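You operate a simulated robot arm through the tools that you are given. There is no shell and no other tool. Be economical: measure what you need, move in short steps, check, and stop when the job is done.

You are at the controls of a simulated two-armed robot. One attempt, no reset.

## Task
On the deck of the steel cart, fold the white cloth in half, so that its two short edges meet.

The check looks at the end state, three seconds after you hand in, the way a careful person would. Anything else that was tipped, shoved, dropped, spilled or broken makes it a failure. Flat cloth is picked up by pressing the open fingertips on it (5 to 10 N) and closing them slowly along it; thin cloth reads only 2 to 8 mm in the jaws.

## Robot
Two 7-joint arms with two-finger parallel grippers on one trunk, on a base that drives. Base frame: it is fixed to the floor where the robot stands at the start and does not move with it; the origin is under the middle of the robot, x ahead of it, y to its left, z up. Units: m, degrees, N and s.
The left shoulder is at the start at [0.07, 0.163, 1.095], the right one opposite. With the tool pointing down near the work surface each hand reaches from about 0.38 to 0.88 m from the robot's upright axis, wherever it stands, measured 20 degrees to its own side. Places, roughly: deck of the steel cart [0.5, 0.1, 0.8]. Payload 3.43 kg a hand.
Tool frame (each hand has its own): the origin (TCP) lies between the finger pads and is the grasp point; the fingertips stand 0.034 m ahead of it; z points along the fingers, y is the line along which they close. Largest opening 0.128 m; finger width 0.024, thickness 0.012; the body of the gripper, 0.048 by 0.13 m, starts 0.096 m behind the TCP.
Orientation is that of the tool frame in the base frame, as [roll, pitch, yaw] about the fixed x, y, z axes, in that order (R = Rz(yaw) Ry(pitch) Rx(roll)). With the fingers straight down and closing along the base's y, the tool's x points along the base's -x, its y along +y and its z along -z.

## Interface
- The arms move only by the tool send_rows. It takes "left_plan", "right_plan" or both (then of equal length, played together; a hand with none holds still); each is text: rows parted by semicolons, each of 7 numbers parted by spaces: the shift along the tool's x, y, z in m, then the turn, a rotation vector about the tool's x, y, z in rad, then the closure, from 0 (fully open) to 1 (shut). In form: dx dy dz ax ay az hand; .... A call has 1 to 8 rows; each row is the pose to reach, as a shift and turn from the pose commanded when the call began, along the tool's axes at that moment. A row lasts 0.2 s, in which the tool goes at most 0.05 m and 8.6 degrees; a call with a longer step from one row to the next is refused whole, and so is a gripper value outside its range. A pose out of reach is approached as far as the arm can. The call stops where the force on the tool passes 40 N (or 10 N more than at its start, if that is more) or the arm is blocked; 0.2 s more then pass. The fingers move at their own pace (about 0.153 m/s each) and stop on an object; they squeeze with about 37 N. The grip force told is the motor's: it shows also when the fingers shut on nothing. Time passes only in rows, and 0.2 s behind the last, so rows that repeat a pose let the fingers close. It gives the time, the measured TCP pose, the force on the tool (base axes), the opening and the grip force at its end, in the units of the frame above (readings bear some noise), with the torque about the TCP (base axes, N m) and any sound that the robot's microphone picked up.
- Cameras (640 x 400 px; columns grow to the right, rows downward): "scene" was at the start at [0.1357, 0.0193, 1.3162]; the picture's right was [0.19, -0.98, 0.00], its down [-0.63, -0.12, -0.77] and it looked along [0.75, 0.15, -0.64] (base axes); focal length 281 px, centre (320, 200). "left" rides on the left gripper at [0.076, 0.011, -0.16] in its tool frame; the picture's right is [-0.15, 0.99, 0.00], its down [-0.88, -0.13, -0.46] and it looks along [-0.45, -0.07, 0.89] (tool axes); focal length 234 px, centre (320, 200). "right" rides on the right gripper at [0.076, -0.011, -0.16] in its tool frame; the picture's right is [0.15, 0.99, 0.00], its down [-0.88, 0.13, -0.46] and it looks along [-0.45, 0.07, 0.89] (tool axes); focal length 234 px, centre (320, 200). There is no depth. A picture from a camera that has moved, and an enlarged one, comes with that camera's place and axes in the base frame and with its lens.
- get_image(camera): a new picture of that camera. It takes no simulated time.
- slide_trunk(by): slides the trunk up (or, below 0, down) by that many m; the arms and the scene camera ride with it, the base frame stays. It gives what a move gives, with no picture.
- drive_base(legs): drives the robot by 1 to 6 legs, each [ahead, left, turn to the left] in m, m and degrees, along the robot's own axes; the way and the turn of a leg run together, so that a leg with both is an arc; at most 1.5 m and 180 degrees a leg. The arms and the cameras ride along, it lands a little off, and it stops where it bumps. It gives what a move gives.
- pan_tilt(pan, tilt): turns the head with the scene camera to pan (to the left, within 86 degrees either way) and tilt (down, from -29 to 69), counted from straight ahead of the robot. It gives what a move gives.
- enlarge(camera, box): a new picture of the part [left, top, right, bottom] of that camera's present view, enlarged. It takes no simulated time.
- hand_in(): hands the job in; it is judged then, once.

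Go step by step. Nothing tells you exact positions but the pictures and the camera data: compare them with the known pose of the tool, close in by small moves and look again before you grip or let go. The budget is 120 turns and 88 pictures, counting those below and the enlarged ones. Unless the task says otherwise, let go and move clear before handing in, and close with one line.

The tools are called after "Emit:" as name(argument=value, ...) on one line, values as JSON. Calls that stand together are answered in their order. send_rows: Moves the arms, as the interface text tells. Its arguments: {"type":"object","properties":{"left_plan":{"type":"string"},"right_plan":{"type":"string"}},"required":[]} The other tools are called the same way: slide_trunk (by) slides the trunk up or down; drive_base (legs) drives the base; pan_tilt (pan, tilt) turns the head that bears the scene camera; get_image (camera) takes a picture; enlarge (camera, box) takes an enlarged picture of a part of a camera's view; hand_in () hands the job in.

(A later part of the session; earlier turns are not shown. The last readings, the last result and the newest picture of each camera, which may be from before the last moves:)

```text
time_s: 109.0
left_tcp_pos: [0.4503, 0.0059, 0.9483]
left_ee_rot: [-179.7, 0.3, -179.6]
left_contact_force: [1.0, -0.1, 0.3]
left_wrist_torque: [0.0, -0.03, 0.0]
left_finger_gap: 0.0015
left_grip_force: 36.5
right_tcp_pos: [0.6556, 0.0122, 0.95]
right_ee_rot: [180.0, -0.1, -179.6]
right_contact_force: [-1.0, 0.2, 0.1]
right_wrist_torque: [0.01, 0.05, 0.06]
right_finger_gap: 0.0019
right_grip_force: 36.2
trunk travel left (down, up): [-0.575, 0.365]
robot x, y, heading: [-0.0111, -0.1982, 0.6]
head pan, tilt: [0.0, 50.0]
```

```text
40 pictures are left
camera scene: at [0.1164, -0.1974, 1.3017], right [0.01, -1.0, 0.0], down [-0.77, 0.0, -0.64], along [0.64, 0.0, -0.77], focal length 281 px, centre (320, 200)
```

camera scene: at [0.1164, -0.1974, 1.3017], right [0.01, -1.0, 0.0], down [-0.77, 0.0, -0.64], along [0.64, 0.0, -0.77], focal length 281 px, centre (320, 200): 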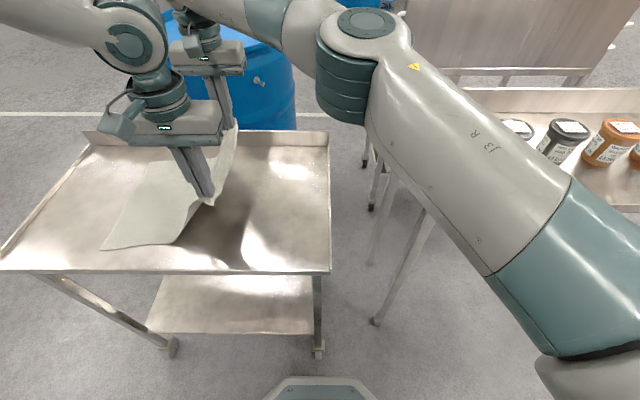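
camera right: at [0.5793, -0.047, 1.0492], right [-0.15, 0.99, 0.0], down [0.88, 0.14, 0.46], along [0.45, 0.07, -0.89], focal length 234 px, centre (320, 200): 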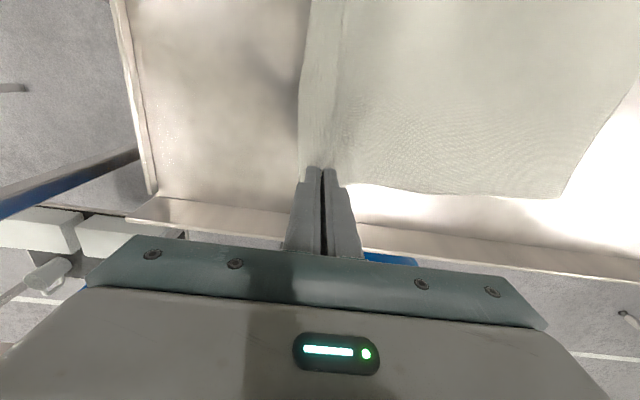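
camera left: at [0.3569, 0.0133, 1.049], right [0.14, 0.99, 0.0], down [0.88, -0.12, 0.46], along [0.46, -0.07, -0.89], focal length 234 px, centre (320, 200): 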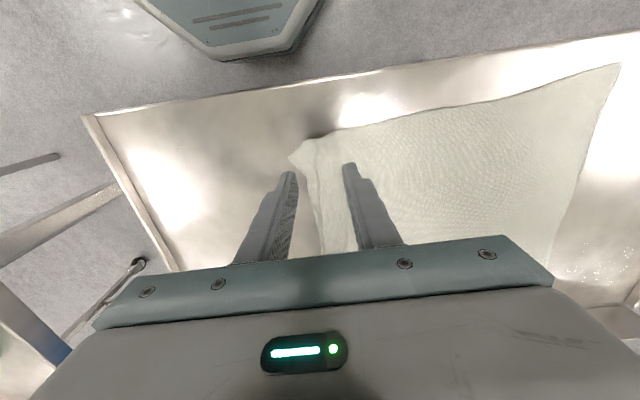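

The cloth's fixed edge lies at y≈0.245. I'll carry on over the fold line.

Emit:
drive_base(legs=[[0, 0.13, 0]])

Emit:
send_rows(left_plan="0 0 0.015 0 0 0 1; 0 0 0.03 0 0 0 1", right_plan="0 0 0.015 0 0 0 1; 0 0 0.03 0 0 0 1")

Emit:
get_image(camera="scene")

Emit:
get_image(camera="left")

Emit:
get_image(camera="right")

```text
time_s: 110.3
left_tcp_pos: [0.4498, 0.1362, 0.9495]
left_ee_rot: [-179.8, 0.2, -179.7]
left_contact_force: [0.7, 0.1, 0.1]
left_wrist_torque: [-0.01, -0.01, 0.0]
left_finger_gap: 0.0015
left_grip_force: 36.0
right_tcp_pos: [0.6554, 0.1394, 0.9486]
right_ee_rot: [-180.0, 0.0, -179.8]
right_contact_force: [0.0, 0.0, -0.3]
right_wrist_torque: [-0.06, 0.03, 0.03]
right_finger_gap: 0.0014
right_grip_force: 36.5
trunk travel left (down, up): [-0.575, 0.365]
robot x, y, heading: [-0.0101, -0.0726, 0.1]
head pan, tilt: [0.0, 50.0]
```

```text
time_s: 110.9
left_tcp_pos: [0.4519, 0.1355, 0.9188]
left_ee_rot: [-179.7, 0.2, -179.6]
left_contact_force: [1.4, -0.8, -0.3]
left_wrist_torque: [0.01, -0.01, -0.01]
left_finger_gap: 0.0016
left_grip_force: 36.8
right_tcp_pos: [0.6567, 0.1414, 0.9189]
right_ee_rot: [179.9, 0.0, -179.8]
right_contact_force: [-1.5, 0.1, -0.2]
right_wrist_torque: [-0.05, 0.04, -0.01]
right_finger_gap: 0.0016
right_grip_force: 36.7
trunk travel left (down, up): [-0.575, 0.365]
robot x, y, heading: [-0.0126, -0.0661, 0.3]
head pan, tilt: [0.0, 50.0]
```

```text
39 pictures are left
camera scene: at [0.1173, -0.0672, 1.3016], right [0.0, -1.0, 0.0], down [-0.77, 0.0, -0.64], along [0.64, 0.0, -0.77], focal length 281 px, centre (320, 200)
```

scene: 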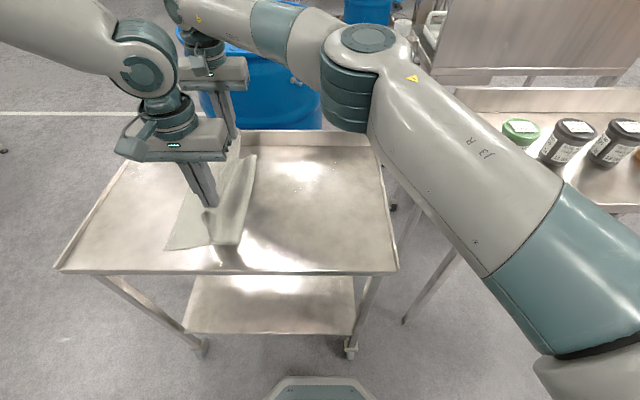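

```text
38 pictures are left
camera left: at [0.3746, 0.1474, 1.0789], right [0.14, 0.99, 0.0], down [0.88, -0.12, 0.46], along [0.45, -0.07, -0.89], focal length 234 px, centre (320, 200)
```

left: 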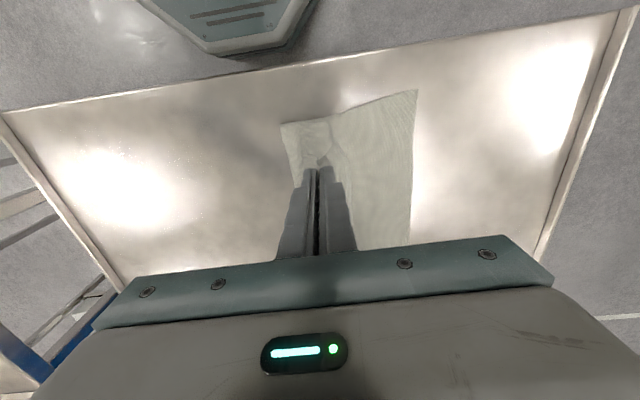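

```text
37 pictures are left
camera right: at [0.5809, 0.1295, 1.0785], right [-0.15, 0.99, 0.0], down [0.88, 0.13, 0.46], along [0.45, 0.07, -0.89], focal length 234 px, centre (320, 200)
```

right: 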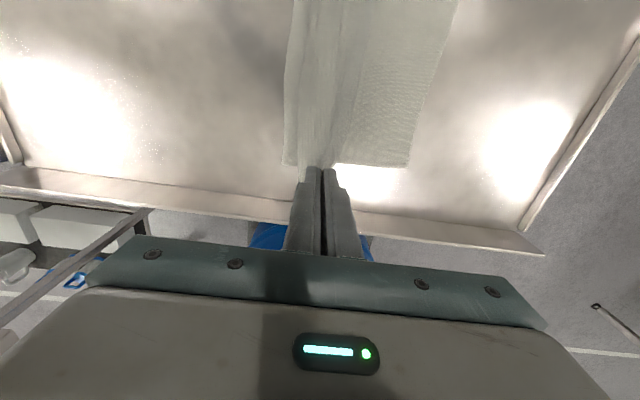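

The fixed edge is clearly visible at y≈0.248 (x 0.398–0.658). I'll move 0.07 m left and 0.025 m back to line up, then lower.

Emit:
drive_base(legs=[[-0.026, 0.072, 0]])

Emit:
send_rows(left_plan="0 0 0.02 0 0 0 1; 0 0 0.04 0 0 0 1; 0 0 0.055 0 0 0 1; 0 0 0.068 0 0 0 1", right_plan="0 0 0.02 0 0 0 1; 0 0 0.04 0 0 0 1; 0 0 0.055 0 0 0 1; 0 0 0.068 0 0 0 1")

Emit:
get_image(camera="left")

Emit:
get_image(camera="right")

Emit:
get_image(camera="scene")

```text
time_s: 111.9
left_tcp_pos: [0.425, 0.2067, 0.9192]
left_ee_rot: [-179.6, 0.2, -179.6]
left_contact_force: [1.3, 1.1, -0.6]
left_wrist_torque: [-0.02, -0.06, 0.02]
left_finger_gap: 0.0015
left_grip_force: 36.3
right_tcp_pos: [0.6292, 0.2113, 0.9193]
right_ee_rot: [180.0, 0.0, -179.7]
right_contact_force: [-1.0, 0.1, -0.6]
right_wrist_torque: [-0.05, 0.01, 0.01]
right_finger_gap: 0.0019
right_grip_force: 36.0
trunk travel left (down, up): [-0.575, 0.365]
robot x, y, heading: [-0.0357, 0.0004, 0.3]
head pan, tilt: [0.0, 50.0]
```

```text
time_s: 112.9
left_tcp_pos: [0.4273, 0.2055, 0.8519]
left_ee_rot: [-179.8, 0.2, -179.6]
left_contact_force: [0.4, 0.0, -0.3]
left_wrist_torque: [0.03, -0.01, 0.01]
left_finger_gap: 0.0017
left_grip_force: 35.7
right_tcp_pos: [0.6299, 0.2113, 0.8505]
right_ee_rot: [-180.0, 0.1, -179.7]
right_contact_force: [0.6, 0.4, 0.7]
right_wrist_torque: [-0.05, -0.02, 0.07]
right_finger_gap: 0.0015
right_grip_force: 35.7
trunk travel left (down, up): [-0.575, 0.365]
robot x, y, heading: [-0.0409, -0.0011, 0.1]
head pan, tilt: [0.0, 50.0]
```

```text
36 pictures are left
camera left: at [0.3503, 0.2172, 1.0117], right [0.14, 0.99, 0.0], down [0.88, -0.12, 0.46], along [0.45, -0.07, -0.89], focal length 234 px, centre (320, 200)
```

left: 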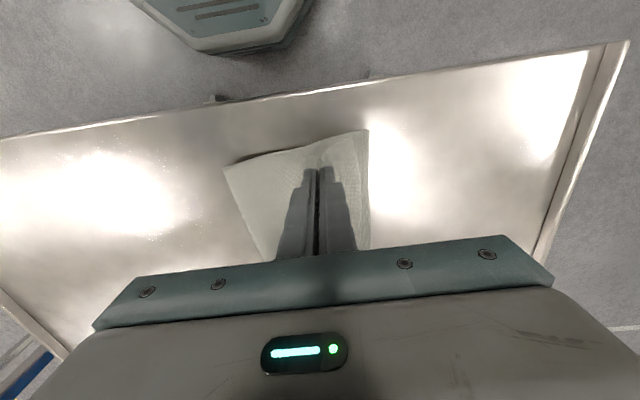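

```text
35 pictures are left
camera right: at [0.5551, 0.1991, 1.0111], right [-0.15, 0.99, 0.0], down [0.88, 0.13, 0.46], along [0.45, 0.07, -0.89], focal length 234 px, centre (320, 200)
```

right: 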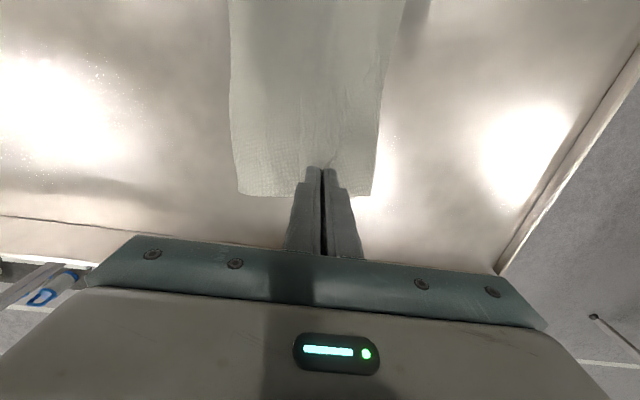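

```text
34 pictures are left
camera scene: at [0.0911, 0.0021, 1.3016], right [0.0, -1.0, 0.0], down [-0.77, 0.0, -0.64], along [0.64, 0.0, -0.77], focal length 281 px, centre (320, 200)
```

scene: 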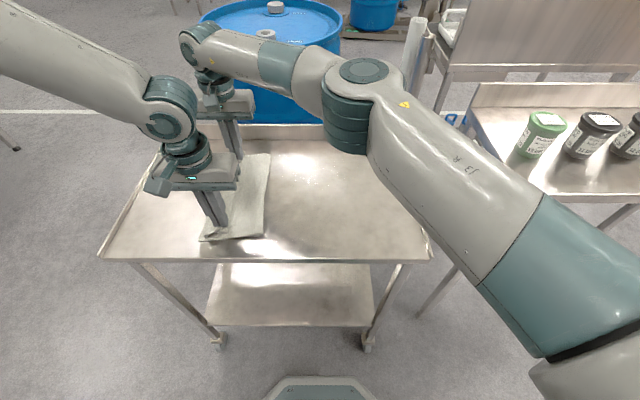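

Almost there: the pinch is ~0.045 short of the fixed edge. I'll nudge 8 mm further, lower to the cloth, and open.

Emit:
send_rows(left_plan="0 0.004 0 0 0 0 1; 0 0.008 0.005 0 0 0 1; 0 0.008 0.010 0 0 0 1; 0 0.008 0.012 0 0 0 1; 0 0.008 0.012 0 0 0 0.9; 0 0.008 0.012 0 0 0 0.8; 0 0.008 0.012 0 0 0 0.7; 0 0.008 0.012 0 0 0 0.7", right_plan="0 0.004 0 0 0 0 1; 0 0.008 0.005 0 0 0 1; 0 0.008 0.009 0 0 0 1; 0 0.008 0.011 0 0 0 1; 0 0.008 0.011 0 0 0 0.9; 0 0.008 0.011 0 0 0 0.8; 0 0.008 0.011 0 0 0 0.7; 0 0.008 0.011 0 0 0 0.7")

Emit:
send_rows(left_plan="0 0 -0.03 0 0 0 0.7; 0 0 -0.06 0 0 0 0.7; 0 0 -0.1 0 0 0 0.7", right_plan="0 0 -0.03 0 0 0 0.7; 0 0 -0.06 0 0 0 0.7; 0 0 -0.1 0 0 0 0.7")

Emit:
get_image(camera="left")

Emit:
get_image(camera="right")

Emit:
enlarge(camera="scene", box=[90, 110, 330, 270])

```text
time_s: 114.7
left_tcp_pos: [0.4252, 0.2142, 0.841]
left_ee_rot: [-179.8, 0.2, -179.7]
left_contact_force: [-0.1, 0.0, 0.6]
left_wrist_torque: [-0.01, -0.01, 0.01]
left_finger_gap: 0.0384
left_grip_force: 0.1
right_tcp_pos: [0.6294, 0.2182, 0.8405]
right_ee_rot: [-180.0, 0.0, -179.8]
right_contact_force: [0.3, 0.6, 0.8]
right_wrist_torque: [0.03, -0.01, -0.02]
right_finger_gap: 0.0381
right_grip_force: 0.0
trunk travel left (down, up): [-0.575, 0.365]
robot x, y, heading: [-0.0384, 0.0016, 0.5]
head pan, tilt: [0.0, 50.0]
```

```text
time_s: 115.5
left_tcp_pos: [0.4244, 0.2143, 0.941]
left_ee_rot: [-179.8, 0.3, -179.6]
left_contact_force: [-0.4, -0.2, 0.1]
left_wrist_torque: [0.03, 0.0, -0.02]
left_finger_gap: 0.0385
left_grip_force: 0.0
right_tcp_pos: [0.6271, 0.2151, 0.9429]
right_ee_rot: [180.0, 0.1, -179.7]
right_contact_force: [-0.4, 0.4, 0.9]
right_wrist_torque: [0.03, -0.03, -0.01]
right_finger_gap: 0.0384
right_grip_force: 0.1
trunk travel left (down, up): [-0.575, 0.365]
robot x, y, heading: [-0.0386, 0.0006, 0.4]
head pan, tilt: [0.0, 50.0]
```

```text
33 pictures are left
camera left: at [0.3473, 0.2251, 1.1021], right [0.14, 0.99, 0.0], down [0.88, -0.12, 0.46], along [0.46, -0.07, -0.89], focal length 234 px, centre (320, 200)
```

left: 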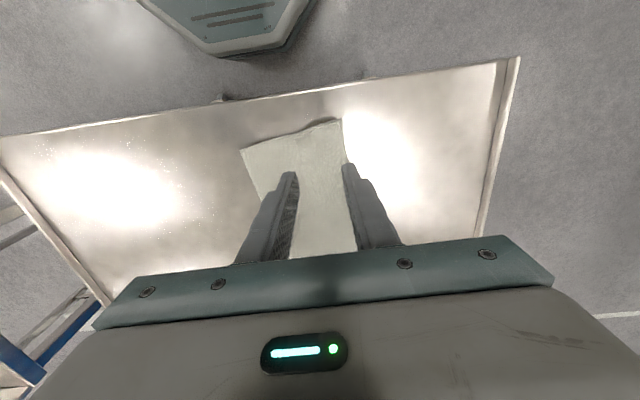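

```text
32 pictures are left
camera right: at [0.5504, 0.2045, 1.1016], right [-0.15, 0.99, 0.0], down [0.88, 0.13, 0.46], along [0.45, 0.07, -0.89], focal length 234 px, centre (320, 200)
```

right: 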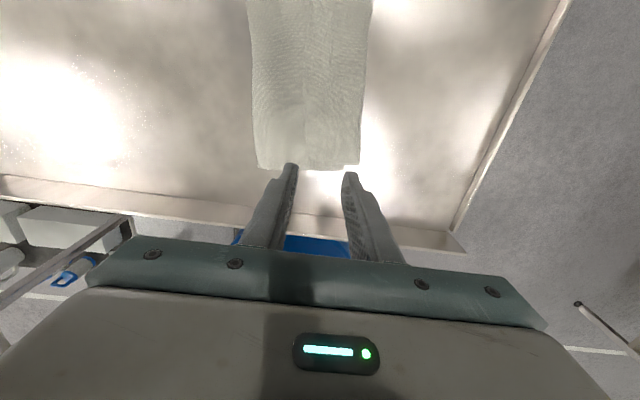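

```text
2.50 times, centred on (210, 190) of scene
camera zoom: at [0.0879, 0.001, 1.3018], right [0.0, -1.0, 0.0], down [-0.76, 0.0, -0.64], along [0.64, 0.0, -0.76], focal length 702 px, centre (595, 225)
```

zoom: 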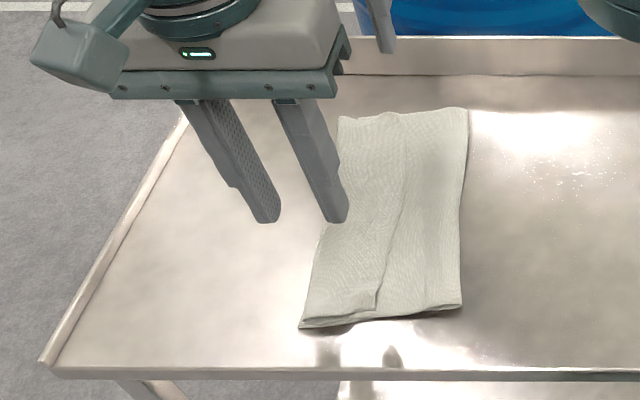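

The fold is good, but the lifted edge is tucked back on top: crest at y≈0.248, tail edge at y≈0.186, crease at 0.113. I'll zoom in before correcting it.

Emit:
enlarge(camera="left", box=[230, 105, 390, 205])

Emit:
enlarge(camera="right", box=[220, 0, 420, 180])

```text
4.00 times, centred on (310, 155) of left
camera zoom: at [0.3473, 0.2251, 1.1021], right [0.14, 0.99, 0.0], down [0.88, -0.12, 0.46], along [0.46, -0.07, -0.89], focal length 937 px, centre (360, 380)
```

zoom: 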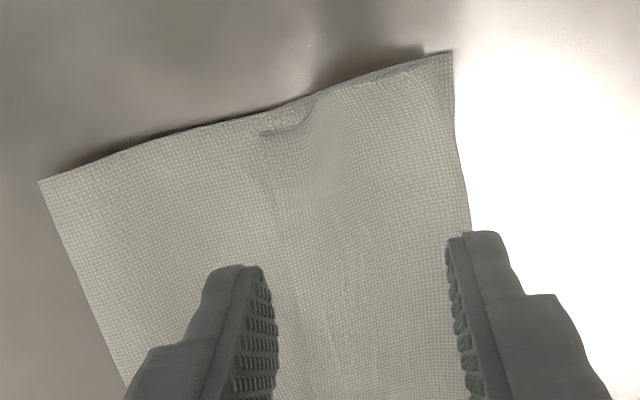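

```text
2.22 times, centred on (320, 90) of right
camera zoom: at [0.5504, 0.2045, 1.1016], right [-0.15, 0.99, 0.0], down [0.88, 0.13, 0.46], along [0.45, 0.07, -0.89], focal length 520 px, centre (320, 444)
```

zoom: 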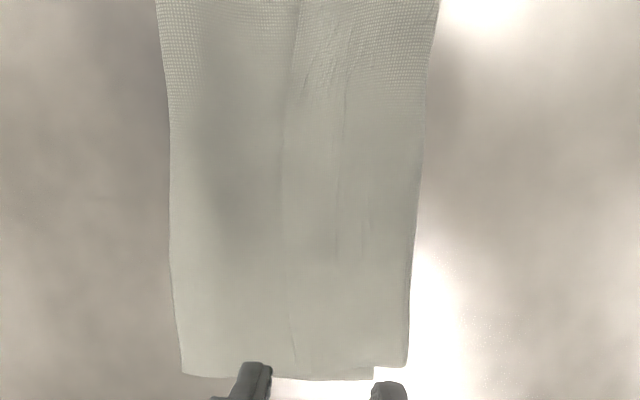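

The whole piece sits slightly rotated: near side edge 0.245 and crease 0.11, far side edge 0.27 and crease 0.14. The tail is about 0.06 long on both sides. I'll re-grip the tail, shift it about 0.063 toward -y so the crease rolls right, and then unroll the tail outward. First I'll descend onto the tail.

Emit:
send_rows(left_plan="0 0 0.03 0 0 0 0.7; 0 0 0.06 0 0 0 0.7; 0 0 0.085 0 0 0 0.7; 0 0 0.092 0 0 0 0.7; 0 0 0.096 0 0 0 0.7; 0 0 0.099 0 0 0 0.7; 0 0 0.101 0 0 0 0.7; 0 0 0.101 0 0 0 0.7", right_plan="0 0.01 0.03 0 0 0 0.7; 0 0.02 0.06 0 0 0 0.7; 0 0.02 0.085 0 0 0 0.7; 0 0.02 0.092 0 0 0 0.7; 0 0.02 0.096 0 0 0 0.7; 0 0.02 0.099 0 0 0 0.7; 0 0.02 0.101 0 0 0 0.7; 0 0.02 0.101 0 0 0 0.7")

```text
time_s: 117.3
left_tcp_pos: [0.4245, 0.2135, 0.8385]
left_ee_rot: [-179.8, 0.2, -179.6]
left_contact_force: [0.5, 0.3, 0.9]
left_wrist_torque: [-0.01, 0.03, 0.01]
left_finger_gap: 0.0384
left_grip_force: 0.0
right_tcp_pos: [0.6299, 0.2207, 0.8618]
right_ee_rot: [180.0, 0.0, -179.7]
right_contact_force: [-0.4, 0.0, 0.1]
right_wrist_torque: [0.01, 0.0, 0.03]
right_finger_gap: 0.0383
right_grip_force: 0.1
right hand out of reach, approached as far as the arm can: row 1, 2, 3, 4, 5, 6, 7, 8
trunk travel left (down, up): [-0.575, 0.365]
robot x, y, heading: [-0.0372, 0.0011, 0.2]
head pan, tilt: [0.0, 50.0]
```

The right arm is at its inward limit, so I'll lift and shift the base 0.025 m left.

Emit:
send_rows(left_plan="0 0 -0.012 0 0 0 0.7; 0 0 -0.024 0 0 0 0.7", right_plan="0 0 0 0 0 0 0.7; 0 0 0 0 0 0 0.7")

Emit:
drive_base(legs=[[0, 0.025, 0]])

```text
time_s: 117.9
left_tcp_pos: [0.426, 0.2133, 0.8625]
left_ee_rot: [-179.7, 0.2, -179.6]
left_contact_force: [-0.2, -0.3, 0.0]
left_wrist_torque: [-0.03, 0.01, 0.01]
left_finger_gap: 0.0384
left_grip_force: 0.2
right_tcp_pos: [0.6299, 0.2206, 0.8627]
right_ee_rot: [179.9, 0.0, -179.7]
right_contact_force: [1.1, -0.1, 0.0]
right_wrist_torque: [-0.03, 0.02, 0.01]
right_finger_gap: 0.0383
right_grip_force: 0.0
trunk travel left (down, up): [-0.575, 0.365]
robot x, y, heading: [-0.0362, -0.0032, 0.4]
head pan, tilt: [0.0, 50.0]
```

```text
time_s: 118.7
left_tcp_pos: [0.4251, 0.2354, 0.8624]
left_ee_rot: [-179.8, 0.1, -179.6]
left_contact_force: [-0.2, -0.1, 0.2]
left_wrist_torque: [0.02, 0.03, -0.01]
left_finger_gap: 0.0386
left_grip_force: 0.1
right_tcp_pos: [0.6309, 0.2425, 0.8628]
right_ee_rot: [179.9, 0.0, -179.8]
right_contact_force: [0.1, -0.4, -0.1]
right_wrist_torque: [0.01, 0.0, 0.0]
right_finger_gap: 0.0386
right_grip_force: 0.1
trunk travel left (down, up): [-0.575, 0.365]
robot x, y, heading: [-0.0374, 0.0219, 0.4]
head pan, tilt: [0.0, 50.0]
```

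Emit:
send_rows(left_plan="0 -0.01 0 0 0 0 0.7; 0 -0.021 0.008 0 0 0 0.7; 0 -0.021 0.016 0 0 0 0.7; 0 -0.021 0.021 0 0 0 0.7; 0 -0.021 0.0245 0 0 0 0.7; 0 -0.021 0.026 0 0 0 0.7; 0 -0.021 0.026 0 0 0 0.7", right_plan="0 -0.004 0 0 0 0 0.7; 0 -0.0075 0.008 0 0 0 0.7; 0 -0.0075 0.016 0 0 0 0.7; 0 -0.0075 0.021 0 0 0 0.7; 0 -0.0075 0.0235 0 0 0 0.7; 0 -0.0075 0.025 0 0 0 0.7; 0 -0.0075 0.025 0 0 0 0.7")

```text
time_s: 120.3
left_tcp_pos: [0.4252, 0.2156, 0.8377]
left_ee_rot: [-179.8, 0.2, -179.7]
left_contact_force: [0.7, 0.4, 5.0]
left_wrist_torque: [-0.03, -0.02, -0.03]
left_finger_gap: 0.0382
left_grip_force: 0.1
right_tcp_pos: [0.6297, 0.2369, 0.838]
right_ee_rot: [179.9, 0.1, -180.0]
right_contact_force: [0.3, -0.4, 6.4]
right_wrist_torque: [-0.01, -0.09, 0.0]
right_finger_gap: 0.038
right_grip_force: 0.1
trunk travel left (down, up): [-0.575, 0.365]
robot x, y, heading: [-0.0375, 0.0231, 0.3]
head pan, tilt: [0.0, 50.0]
```

Both press with 5–6 N on the tail. I'll press slightly harder and close.

Emit:
send_rows(left_plan="0 0 0.001 0 0 0 0.75; 0 0 0.001 0 0 0 0.8; 0 0 0.001 0 0 0 0.85; 0 0 0.001 0 0 0 0.9; 0 0 0.0005 0 0 0 0.95; 0 0 0 0 0 0 1; 0 0 0 0 0 0 1; 0 0 0 0 0 0 1", right_plan="0 0 0.001 0 0 0 0.75; 0 0 0.001 0 0 0 0.8; 0 0 0.001 0 0 0 0.85; 0 0 0.001 0 0 0 0.9; 0 0 0.0005 0 0 0 0.95; 0 0 0 0 0 0 1; 0 0 0 0 0 0 1; 0 0 0 0 0 0 1")

Emit:
send_rows(left_plan="0 0 -0.01 0 0 0 1; 0 0 -0.025 0 0 0 1; 0 0 -0.04 0 0 0 1", right_plan="0 0 -0.01 0 0 0 1; 0 0 -0.025 0 0 0 1; 0 0 -0.04 0 0 0 1")

Emit:
get_image(camera="left")

Emit:
enlarge(camera="scene", box=[90, 110, 330, 270])

```text
time_s: 122.1
left_tcp_pos: [0.4229, 0.2155, 0.8367]
left_ee_rot: [-179.8, 0.2, -179.7]
left_contact_force: [0.1, 2.5, 16.3]
left_wrist_torque: [0.02, 0.11, 0.01]
left_finger_gap: 0.0028
left_grip_force: 36.7
right_tcp_pos: [0.6282, 0.2348, 0.8385]
right_ee_rot: [180.0, 0.1, -179.9]
right_contact_force: [-0.1, -0.4, 7.6]
right_wrist_torque: [0.05, 0.02, -0.07]
right_finger_gap: 0.0023
right_grip_force: 37.2
trunk travel left (down, up): [-0.575, 0.365]
robot x, y, heading: [-0.0374, 0.0207, 0.2]
head pan, tilt: [0.0, 50.0]
```

```text
time_s: 122.9
left_tcp_pos: [0.427, 0.217, 0.875]
left_ee_rot: [-179.7, 0.2, -179.7]
left_contact_force: [0.8, 0.0, 0.0]
left_wrist_torque: [-0.02, -0.02, -0.01]
left_finger_gap: 0.0024
left_grip_force: 36.8
right_tcp_pos: [0.6294, 0.2364, 0.8776]
right_ee_rot: [180.0, 0.0, -179.8]
right_contact_force: [0.4, 0.4, 0.5]
right_wrist_torque: [-0.02, 0.01, -0.02]
right_finger_gap: 0.0023
right_grip_force: 37.1
trunk travel left (down, up): [-0.575, 0.365]
robot x, y, heading: [-0.0372, 0.0228, -0.1]
head pan, tilt: [0.0, 50.0]
```

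```text
28 pictures are left
camera left: at [0.3491, 0.2279, 1.0355], right [0.14, 0.99, 0.0], down [0.88, -0.12, 0.46], along [0.45, -0.07, -0.89], focal length 234 px, centre (320, 200)
```

left: 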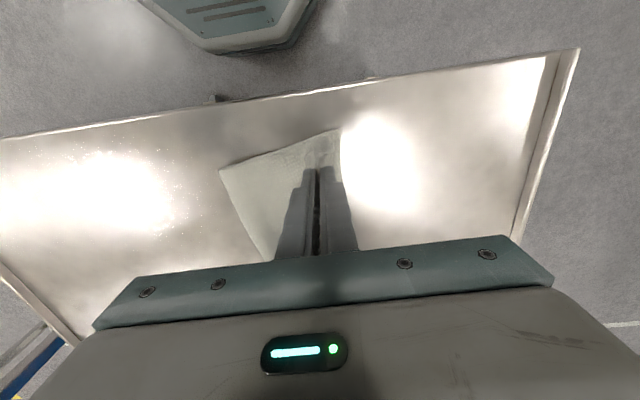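

```text
2.50 times, centred on (210, 190) of scene
camera zoom: at [0.09, 0.0258, 1.3016], right [0.0, -1.0, 0.0], down [-0.77, 0.0, -0.64], along [0.64, 0.0, -0.77], focal length 702 px, centre (595, 225)
```

zoom: 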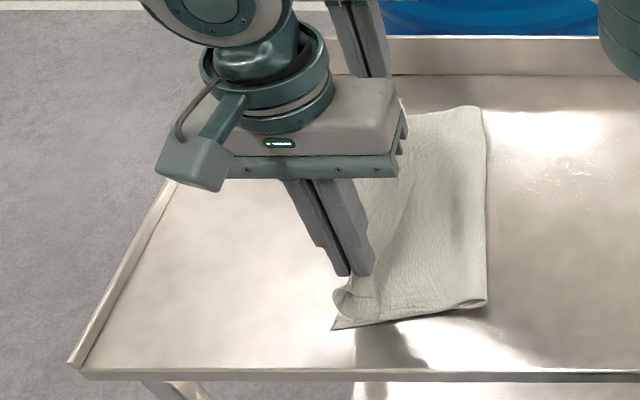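

The tail is held and the bottom layer stays down. I'll move 0.063 m right and look.

Emit:
drive_base(legs=[[0, -0.064, 0]])

Emit:
get_image(camera="left")

Emit:
enlarge(camera="scene", box=[90, 110, 330, 270])

```text
time_s: 123.9
left_tcp_pos: [0.4267, 0.1524, 0.8754]
left_ee_rot: [-179.8, 0.2, -179.8]
left_contact_force: [0.2, -0.7, -0.3]
left_wrist_torque: [0.03, 0.01, 0.0]
left_finger_gap: 0.0023
left_grip_force: 37.0
right_tcp_pos: [0.6285, 0.1723, 0.8779]
right_ee_rot: [180.0, 0.1, -179.8]
right_contact_force: [-0.5, -0.2, 0.1]
right_wrist_torque: [0.02, 0.02, -0.07]
right_finger_gap: 0.0023
right_grip_force: 36.7
trunk travel left (down, up): [-0.575, 0.365]
robot x, y, heading: [-0.0355, -0.0447, 0.2]
head pan, tilt: [0.0, 50.0]
```

```text
26 pictures are left
camera left: at [0.3496, 0.1632, 1.0356], right [0.14, 0.99, 0.0], down [0.88, -0.12, 0.46], along [0.45, -0.07, -0.89], focal length 234 px, centre (320, 200)
```

left: 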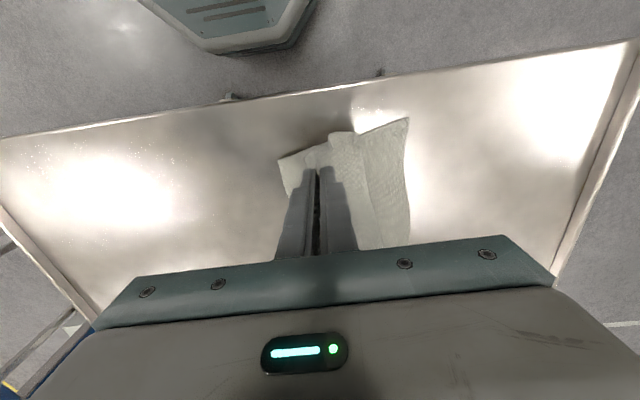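

```text
2.50 times, centred on (210, 190) of scene
camera zoom: at [0.0904, -0.0389, 1.3016], right [0.0, -1.0, 0.0], down [-0.77, 0.0, -0.64], along [0.64, 0.0, -0.77], focal length 702 px, centre (595, 225)
```

zoom: 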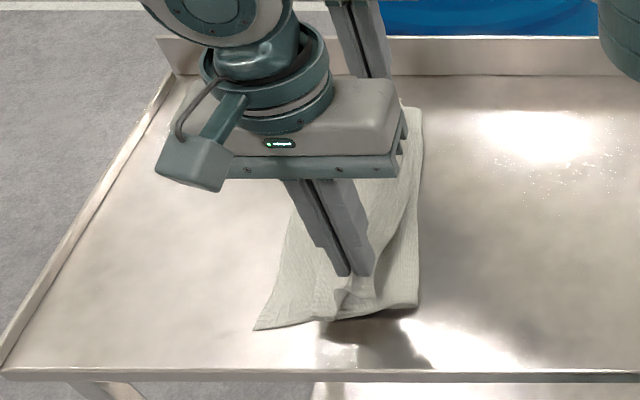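

Bottom layer stayed put and the tail now points back from a crest near the hands, but the crease is still at y≈0.11. I'll go further right to lay more cloth down, raise slightly, then come back.

Emit:
drive_base(legs=[[0, -0.1, 0]])

Emit:
get_image(camera="scene")

```text
time_s: 125.1
left_tcp_pos: [0.4268, 0.0528, 0.8755]
left_ee_rot: [-179.8, 0.2, -179.6]
left_contact_force: [0.2, 0.0, -0.3]
left_wrist_torque: [-0.02, 0.0, 0.0]
left_finger_gap: 0.0025
left_grip_force: 37.1
right_tcp_pos: [0.6292, 0.0744, 0.8771]
right_ee_rot: [179.9, 0.0, -179.8]
right_contact_force: [-0.4, -1.0, -0.2]
right_wrist_torque: [-0.01, 0.0, -0.02]
right_finger_gap: 0.0025
right_grip_force: 36.7
trunk travel left (down, up): [-0.575, 0.365]
robot x, y, heading: [-0.0374, -0.146, 0.0]
head pan, tilt: [0.0, 50.0]
```

```text
24 pictures are left
camera scene: at [0.0909, -0.1383, 1.3016], right [0.0, -1.0, 0.0], down [-0.77, 0.0, -0.64], along [0.64, 0.0, -0.77], focal length 281 px, centre (320, 200)
```

scene: 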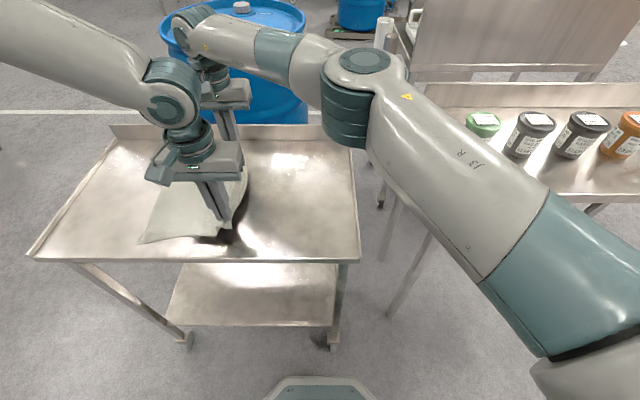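

The cloth is laid out to the right of the fold line again. Now I'll carry it back along a tighter arc, so the crease stays near y≈0.08.

Emit:
send_rows(left_plan="0 0 -0.02 0 0 0 1; 0 0 -0.04 0 0 0 1; 0 0 -0.055 0 0 0 1", right_plan="0 0 -0.02 0 0 0 1; 0 0 -0.04 0 0 0 1; 0 0 -0.055 0 0 0 1")

Emit:
drive_base(legs=[[0, 0.05, 0]])

Emit:
send_rows(left_plan="0 0 0.015 0 0 0 1; 0 0 0.015 0 0 0 1", right_plan="0 0 0.015 0 0 0 1; 0 0 0.015 0 0 0 1")

Emit:
drive_base(legs=[[0, 0.045, 0]])

Emit:
send_rows(left_plan="0 0 0.015 0 0 0 1; 0 0 0.03 0 0 0 1; 0 0 0.03 0 0 0 1", right_plan="0 0 0.015 0 0 0 1; 0 0 0.03 0 0 0 1; 0 0 0.03 0 0 0 1")

Emit:
enlarge(camera="scene", box=[90, 110, 330, 270])

Emit:
get_image(camera="left")

```text
time_s: 125.9
left_tcp_pos: [0.4254, 0.0531, 0.9302]
left_ee_rot: [-179.8, 0.2, -179.6]
left_contact_force: [-0.1, 1.3, -1.2]
left_wrist_torque: [0.0, -0.01, 0.01]
left_finger_gap: 0.0024
left_grip_force: 37.0
right_tcp_pos: [0.6297, 0.0743, 0.9321]
right_ee_rot: [180.0, 0.0, -179.7]
right_contact_force: [-0.1, -0.3, -0.7]
right_wrist_torque: [-0.02, 0.0, 0.02]
right_finger_gap: 0.0024
right_grip_force: 37.1
trunk travel left (down, up): [-0.575, 0.365]
robot x, y, heading: [-0.0355, -0.1399, 0.5]
head pan, tilt: [0.0, 50.0]
```

```text
time_s: 126.8
left_tcp_pos: [0.4264, 0.1009, 0.9307]
left_ee_rot: [-179.9, 0.2, -179.6]
left_contact_force: [-0.6, 0.5, -0.2]
left_wrist_torque: [-0.02, 0.01, 0.02]
left_finger_gap: 0.0025
left_grip_force: 37.8
right_tcp_pos: [0.6289, 0.1234, 0.9322]
right_ee_rot: [-180.0, 0.0, -179.8]
right_contact_force: [-0.3, -0.4, 0.8]
right_wrist_torque: [-0.01, 0.01, -0.02]
right_finger_gap: 0.0022
right_grip_force: 37.0
trunk travel left (down, up): [-0.575, 0.365]
robot x, y, heading: [-0.0377, -0.0905, 0.6]
head pan, tilt: [0.0, 50.0]
```

```text
time_s: 127.4
left_tcp_pos: [0.4253, 0.1012, 0.9155]
left_ee_rot: [-179.7, 0.4, -179.7]
left_contact_force: [-0.4, 0.5, 0.0]
left_wrist_torque: [-0.04, 0.0, 0.01]
left_finger_gap: 0.0024
left_grip_force: 36.9
right_tcp_pos: [0.6285, 0.1236, 0.9179]
right_ee_rot: [-180.0, 0.1, -179.7]
right_contact_force: [-0.4, 1.3, -0.2]
right_wrist_torque: [-0.05, 0.0, -0.02]
right_finger_gap: 0.0025
right_grip_force: 37.5
trunk travel left (down, up): [-0.575, 0.365]
robot x, y, heading: [-0.0389, -0.0956, 0.2]
head pan, tilt: [0.0, 50.0]
```

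```text
time_s: 128.3
left_tcp_pos: [0.4254, 0.1452, 0.9153]
left_ee_rot: [-179.7, 0.2, -179.8]
left_contact_force: [0.0, -0.1, 0.3]
left_wrist_torque: [-0.05, 0.0, 0.05]
left_finger_gap: 0.0021
left_grip_force: 37.5
right_tcp_pos: [0.6293, 0.1667, 0.9167]
right_ee_rot: [179.9, 0.0, -179.9]
right_contact_force: [0.3, 0.7, -1.2]
right_wrist_torque: [-0.04, 0.01, -0.03]
right_finger_gap: 0.0023
right_grip_force: 37.3
trunk travel left (down, up): [-0.575, 0.365]
robot x, y, heading: [-0.0413, -0.0431, 0.4]
head pan, tilt: [0.0, 50.0]
```

```text
time_s: 129.1
left_tcp_pos: [0.4256, 0.1441, 0.8844]
left_ee_rot: [-179.9, 0.4, -179.7]
left_contact_force: [-1.4, 0.6, -0.1]
left_wrist_torque: [0.0, -0.01, 0.04]
left_finger_gap: 0.0023
left_grip_force: 36.8
right_tcp_pos: [0.6288, 0.1673, 0.8874]
right_ee_rot: [179.9, 0.0, -179.9]
right_contact_force: [0.5, -0.2, 0.1]
right_wrist_torque: [0.03, 0.03, -0.03]
right_finger_gap: 0.0025
right_grip_force: 36.9
trunk travel left (down, up): [-0.575, 0.365]
robot x, y, heading: [-0.0387, -0.0452, 0.1]
head pan, tilt: [0.0, 50.0]
```

```text
2.50 times, centred on (210, 190) of scene
camera zoom: at [0.0899, -0.0452, 1.3017], right [0.0, -1.0, 0.0], down [-0.77, 0.0, -0.64], along [0.64, 0.0, -0.77], focal length 702 px, centre (595, 225)
```

zoom: 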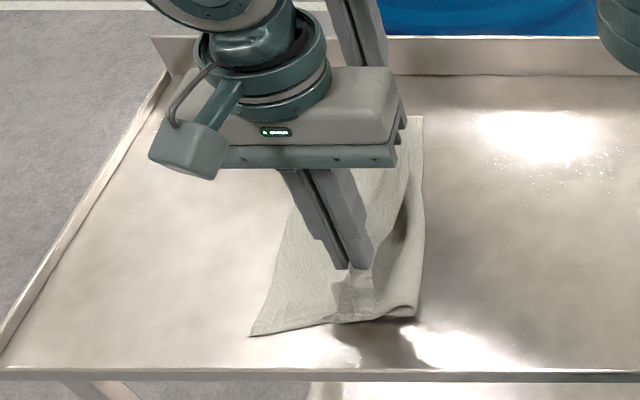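

```text
22 pictures are left
camera left: at [0.3491, 0.1562, 1.0448], right [0.14, 0.99, 0.0], down [0.88, -0.12, 0.46], along [0.46, -0.07, -0.89], focal length 234 px, centre (320, 200)
```

left: 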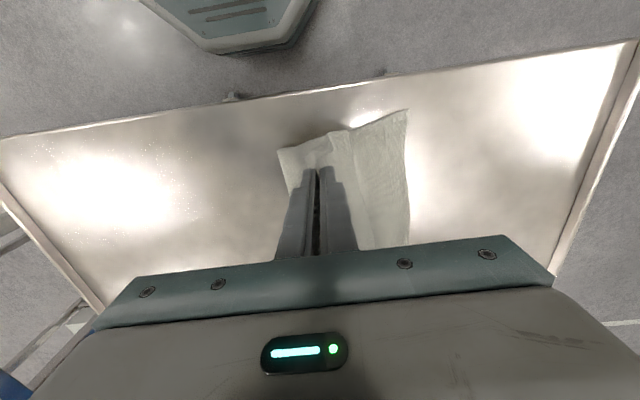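

Crest is at about 0.17 and the fixed edge at about 0.24, so the remaining slack should place the crease near 0.075. I'll lower here and release.

Emit:
send_rows(left_plan="0 0 0.015 0 0 0 1; 0 0 0.03 0 0 0 1; 0 0 0.04 0 0 0 1; 0 0 0.044 0 0 0 1; 0 0 0.044 0 0 0 0.93; 0 0 0.044 0 0 0 0.86; 0 0 0.044 0 0 0 0.8; 0 0 0.044 0 0 0 0.8", right_plan="0 0 0.015 0 0 0 1; 0 0 0.03 0 0 0 1; 0 0 0.042 0 0 0 1; 0 0 0.046 0 0 0 1; 0 0 0.046 0 0 0 0.93; 0 0 0.046 0 0 0 0.86; 0 0 0.046 0 0 0 0.8; 0 0 0.046 0 0 0 0.8")

Emit:
send_rows(left_plan="0 0 -0.03 0 0 0 0.8; 0 0 -0.06 0 0 0 0.8; 0 0 -0.1 0 0 0 0.8; 0 0.04 -0.1 0 0 0 1; 0 0.08 -0.1 0 0 0 1; 0 0.12 -0.1 0 0 0 1; 0 0.12 -0.1 0 0 0 1", right_plan="0 0 -0.03 0 0 0 0.8; 0 0 -0.06 0 0 0 0.8; 0 0 -0.1 0 0 0 0.8; 0 0 -0.1 0 0 0 1; 0 0 -0.1 0 0 0 1; 0 0 -0.1 0 0 0 1; 0 0 -0.1 0 0 0 1")

Emit:
enlarge(camera="scene", box=[90, 110, 330, 270])

Emit:
get_image(camera="right")

```text
time_s: 130.9
left_tcp_pos: [0.4256, 0.1435, 0.8405]
left_ee_rot: [-179.8, 0.2, -179.7]
left_contact_force: [-0.6, -1.1, 0.9]
left_wrist_torque: [-0.02, -0.02, 0.01]
left_finger_gap: 0.0255
left_grip_force: 0.1
right_tcp_pos: [0.6298, 0.1679, 0.8423]
right_ee_rot: [-180.0, 0.1, -179.7]
right_contact_force: [-0.3, 0.6, -0.5]
right_wrist_torque: [0.01, 0.01, -0.01]
right_finger_gap: 0.0258
right_grip_force: 0.1
trunk travel left (down, up): [-0.575, 0.365]
robot x, y, heading: [-0.0381, -0.044, 0.2]
head pan, tilt: [0.0, 50.0]
```

```text
time_s: 132.5
left_tcp_pos: [0.4231, 0.2655, 0.9396]
left_ee_rot: [-179.8, 0.2, -179.8]
left_contact_force: [-0.3, -1.0, -0.5]
left_wrist_torque: [0.05, 0.0, 0.02]
left_finger_gap: 0.0
left_grip_force: 33.1
right_tcp_pos: [0.6315, 0.1678, 0.9422]
right_ee_rot: [179.9, 0.0, -179.9]
right_contact_force: [-0.5, 0.5, 0.4]
right_wrist_torque: [0.02, -0.01, 0.0]
right_finger_gap: 0.0
right_grip_force: 32.5
trunk travel left (down, up): [-0.575, 0.365]
robot x, y, heading: [-0.0389, -0.0485, 0.4]
head pan, tilt: [0.0, 50.0]
```

```text
2.50 times, centred on (210, 190) of scene
camera zoom: at [0.0911, -0.0456, 1.3016], right [0.0, -1.0, 0.0], down [-0.77, 0.0, -0.64], along [0.64, 0.0, -0.77], focal length 702 px, centre (595, 225)
```

zoom: 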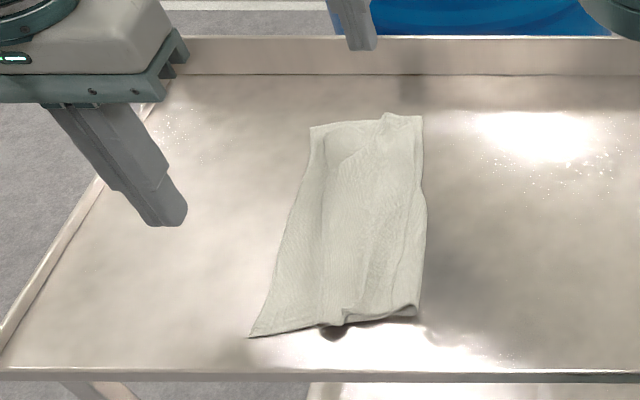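

```text
20 pictures are left
camera right: at [0.5556, 0.1555, 1.1016], right [-0.15, 0.99, 0.0], down [0.88, 0.13, 0.46], along [0.45, 0.07, -0.89], focal length 234 px, centre (320, 200)
```

right: 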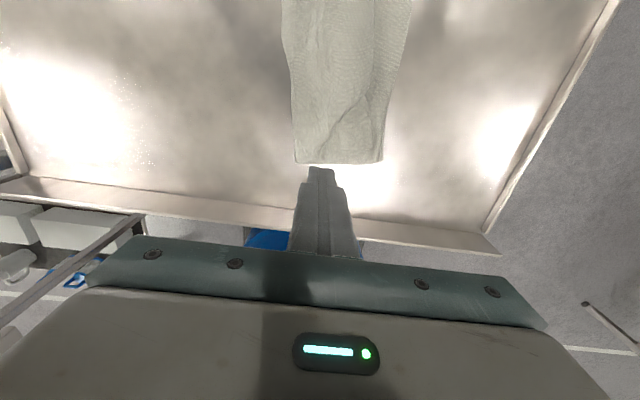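

Fold state now: crest at y≈0.17, with the tail lying back toward the crease. Let me zoom closely before unrolling.

Emit:
enlarge(camera="scene", box=[175, 145, 265, 245])

Emit:
enlarge(camera="right", box=[260, 0, 440, 170])

```text
4.00 times, centred on (220, 195) of scene
camera zoom: at [0.0911, -0.0456, 1.3016], right [0.0, -1.0, 0.0], down [-0.77, 0.0, -0.64], along [0.64, 0.0, -0.77], focal length 1123 px, centre (720, 220)
```

zoom: 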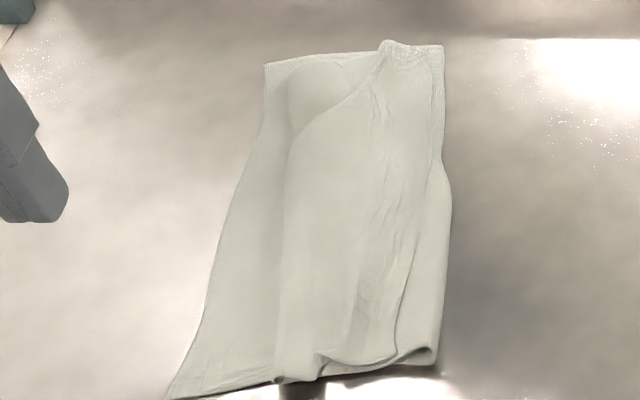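

```text
2.35 times, centred on (350, 85) of right
camera zoom: at [0.5556, 0.1555, 1.1016], right [-0.15, 0.99, 0.0], down [0.88, 0.13, 0.46], along [0.45, 0.07, -0.89], focal length 551 px, centre (249, 471)
```

zoom: 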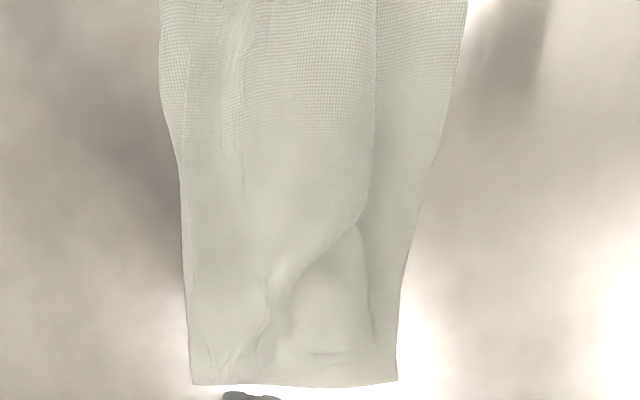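

The tail edge lies at y≈0.123 near and 0.137 far, just left of the crease. I'll pin the crease side with the right hand's closed fingertips while the left hand lands lightly on the near tail.

Emit:
send_rows(left_plan="0 -0.04 0 0 0 0 1; 0 -0.08 0 0 0 0 1; 0 -0.125 0.01 0 0 0 1; -0.005 -0.125 0.04 0 0 0 1; -0.005 -0.125 0.07 0 0 0 1; -0.005 -0.125 0.085 0 0 0 1; -0.005 -0.125 0.094 0 0 0 1; -0.005 -0.125 0.098 0 0 0 1", right_plan="0.02 -0.02 0 0 0 0 1; 0.04 -0.04 0 0 0 0 1; 0.05 -0.056 0.02 0 0 0 1; 0.05 -0.056 0.05 0 0 0 1; 0.05 -0.056 0.08 0 0 0 1; 0.05 -0.056 0.095 0 0 0 1; 0.05 -0.056 0.1025 0 0 0 1; 0.05 -0.056 0.106 0 0 0 1")

Emit:
enlarge(camera="left", box=[220, 80, 460, 230])

```text
time_s: 134.3
left_tcp_pos: [0.4298, 0.1401, 0.8429]
left_ee_rot: [-179.7, 0.3, -179.7]
left_contact_force: [-0.5, -0.1, -0.5]
left_wrist_torque: [-0.02, 0.0, 0.03]
left_finger_gap: 0.0
left_grip_force: 32.5
right_tcp_pos: [0.5801, 0.1089, 0.8343]
right_ee_rot: [-179.9, 0.0, -179.8]
right_contact_force: [0.2, -0.1, 0.1]
right_wrist_torque: [-0.01, 0.04, 0.02]
right_finger_gap: 0.0
right_grip_force: 33.2
trunk travel left (down, up): [-0.575, 0.365]
robot x, y, heading: [-0.0367, -0.0469, 0.3]
head pan, tilt: [0.0, 50.0]
```

```text
2.67 times, centred on (340, 155) of left
camera zoom: at [0.3533, 0.1511, 1.0033], right [0.14, 0.99, 0.0], down [0.88, -0.12, 0.46], along [0.45, -0.07, -0.89], focal length 624 px, centre (267, 320)
```

zoom: 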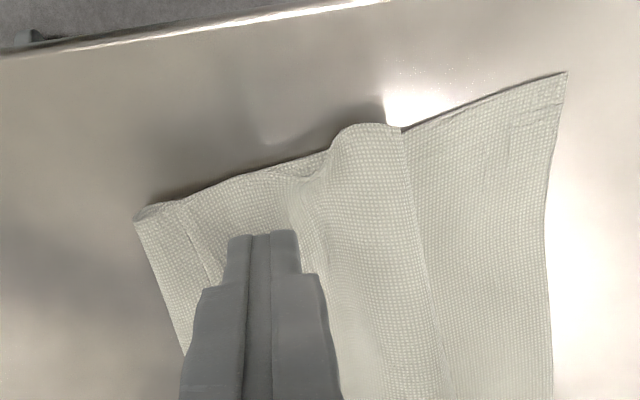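

The right fingertips came down just beside the crease, so I'll re-place them on it while the left presses its last few millimetres.

Emit:
send_rows(left_plan="0 0 0 0 0 0 1; 0 0 0 0 0 0 1; 0 -0.004 0 0 0 0 1; 0 -0.004 0.002 0 0 0 1; 0 -0.004 0.003 0 0 0 1; 0 -0.004 0.004 0 0 0 1; 0 -0.004 0.0045 0 0 0 1", right_plan="0 0 -0.025 0 0 0 1; 0 0.012 -0.03 0 0 0 1; 0 0.024 -0.02 0 0 0 1; 0 0.024 -0.008 0 0 0 1; 0 0.024 -0.002 0 0 0 1; 0 0.024 -0.001 0 0 0 1; 0 0.024 -0.0005 0 0 0 1")

```text
time_s: 135.9
left_tcp_pos: [0.4299, 0.1359, 0.84]
left_ee_rot: [-179.8, 0.3, -179.8]
left_contact_force: [0.2, 0.7, 0.4]
left_wrist_torque: [0.0, -0.01, 0.02]
left_finger_gap: 0.0001
left_grip_force: 32.8
right_tcp_pos: [0.5798, 0.1329, 0.8368]
right_ee_rot: [179.9, 0.1, -179.9]
right_contact_force: [1.4, 0.5, 8.2]
right_wrist_torque: [0.05, -0.04, -0.04]
right_finger_gap: 0.0
right_grip_force: 33.3
trunk travel left (down, up): [-0.575, 0.365]
robot x, y, heading: [-0.037, -0.0477, 0.2]
head pan, tilt: [0.0, 50.0]
```

Right pins at 8 N. Left presses another 2–3 mm, then drags toward +y while the right holds firmer.

Emit:
send_rows(left_plan="0 0 0.0015 0 0 0 1; 0 0 0.0025 0 0 0 1; 0 0.01 0.0025 0 0 0 1; 0 0.025 0.0025 0 0 0 1; 0 0.04 0.0025 0 0 0 1; 0 0.055 0.0025 0 0 0 1; 0 0.07 0.0025 0 0 0 1; 0 0.07 0.0025 0 0 0 1", right_plan="0 0 0.001 0 0 0 1; 0 0 0.0015 0 0 0 1; 0 0 0.0015 0 0 0 1; 0 0 0.0015 0 0 0 1; 0 0 0.0015 0 0 0 1; 0 0 0.0015 0 0 0 1; 0 0 0.0015 0 0 0 1; 0 0 0.0015 0 0 0 1")

Emit:
enlarge(camera="left", box=[140, 80, 460, 280])

```text
time_s: 137.7
left_tcp_pos: [0.4292, 0.2067, 0.839]
left_ee_rot: [-179.8, 0.4, -179.7]
left_contact_force: [3.5, -2.4, 5.4]
left_wrist_torque: [-0.09, -0.07, 0.0]
left_finger_gap: 0.0
left_grip_force: 32.9
right_tcp_pos: [0.5771, 0.1347, 0.8357]
right_ee_rot: [179.8, 0.2, -179.7]
right_contact_force: [0.6, 1.9, 27.8]
right_wrist_torque: [0.2, 0.07, -0.12]
right_finger_gap: 0.0
right_grip_force: 33.4
trunk travel left (down, up): [-0.575, 0.365]
robot x, y, heading: [-0.0354, -0.0498, 0.3]
head pan, tilt: [0.0, 50.0]
```

```text
2.00 times, centred on (300, 180) of left
camera zoom: at [0.3521, 0.2175, 0.9978], right [0.14, 0.99, 0.0], down [0.88, -0.12, 0.46], along [0.46, -0.07, -0.89], focal length 468 px, centre (360, 240)
```

zoom: 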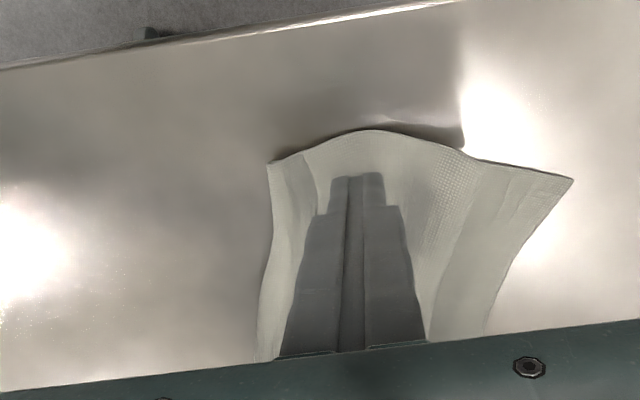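

The whole near end slid on the steel with the finger instead of unrolling, so I'll drag it back and flip the tail with a fresh edge grip instead.

Emit:
send_rows(left_plan="0 0 0.0005 0 0 0 1; 0 -0.01 0.0005 0 0 0 1; 0 -0.02 0.0005 0 0 0 1; 0 -0.03 0.0005 0 0 0 1; 0 -0.04 0.0005 0 0 0 1; 0 -0.047 0.0005 0 0 0 1; 0 -0.047 -0.02 0 0 0 1; 0 -0.047 -0.05 0 0 0 1", right_plan="0 0 0 0 0 0 1; 0 0 0 0 0 0 1; 0 0 0 0 0 0 1; 0 0 0 0 0 0 1; 0 0 0 0 0 0 1; 0 0 0 0 0 0 1; 0 0 -0.02 0 0 0 1; -0.02 0 -0.05 0 0 0 1")

Emit:
enlarge(camera="left", box=[180, 80, 460, 255])

Emit:
enlarge(camera="right", box=[180, 20, 460, 195])

```text
time_s: 139.5
left_tcp_pos: [0.4306, 0.1591, 0.8881]
left_ee_rot: [-179.8, 0.3, -179.7]
left_contact_force: [-1.2, -0.2, 0.0]
left_wrist_torque: [0.03, -0.05, -0.01]
left_finger_gap: 0.0
left_grip_force: 33.4
right_tcp_pos: [0.5971, 0.1344, 0.8826]
right_ee_rot: [-179.9, 0.0, -179.8]
right_contact_force: [0.1, 0.8, -0.1]
right_wrist_torque: [-0.01, -0.05, 0.02]
right_finger_gap: 0.0001
right_grip_force: 33.1
trunk travel left (down, up): [-0.575, 0.365]
robot x, y, heading: [-0.0409, -0.0486, 0.6]
head pan, tilt: [0.0, 50.0]
```

```text
2.29 times, centred on (320, 168) of left
camera zoom: at [0.3527, 0.1707, 1.0475], right [0.14, 0.99, 0.0], down [0.88, -0.12, 0.46], along [0.46, -0.07, -0.89], focal length 535 px, centre (320, 274)
```

zoom: 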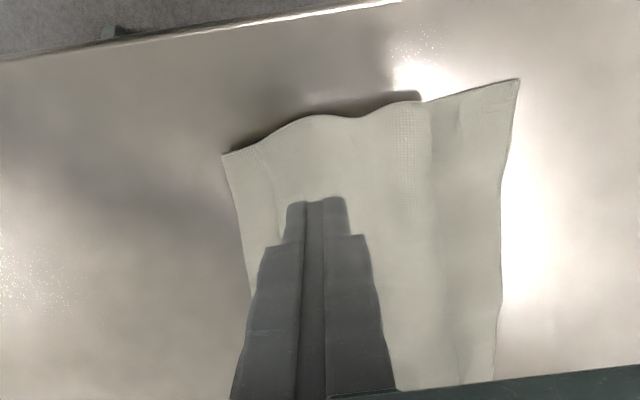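

```text
2.29 times, centred on (320, 108) of right
camera zoom: at [0.5204, 0.1239, 1.0426], right [-0.15, 0.99, 0.0], down [0.88, 0.13, 0.46], along [0.45, 0.07, -0.89], focal length 535 px, centre (320, 411)
```

zoom: 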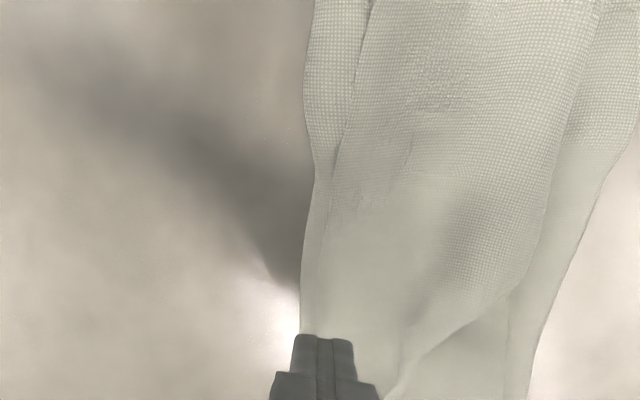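

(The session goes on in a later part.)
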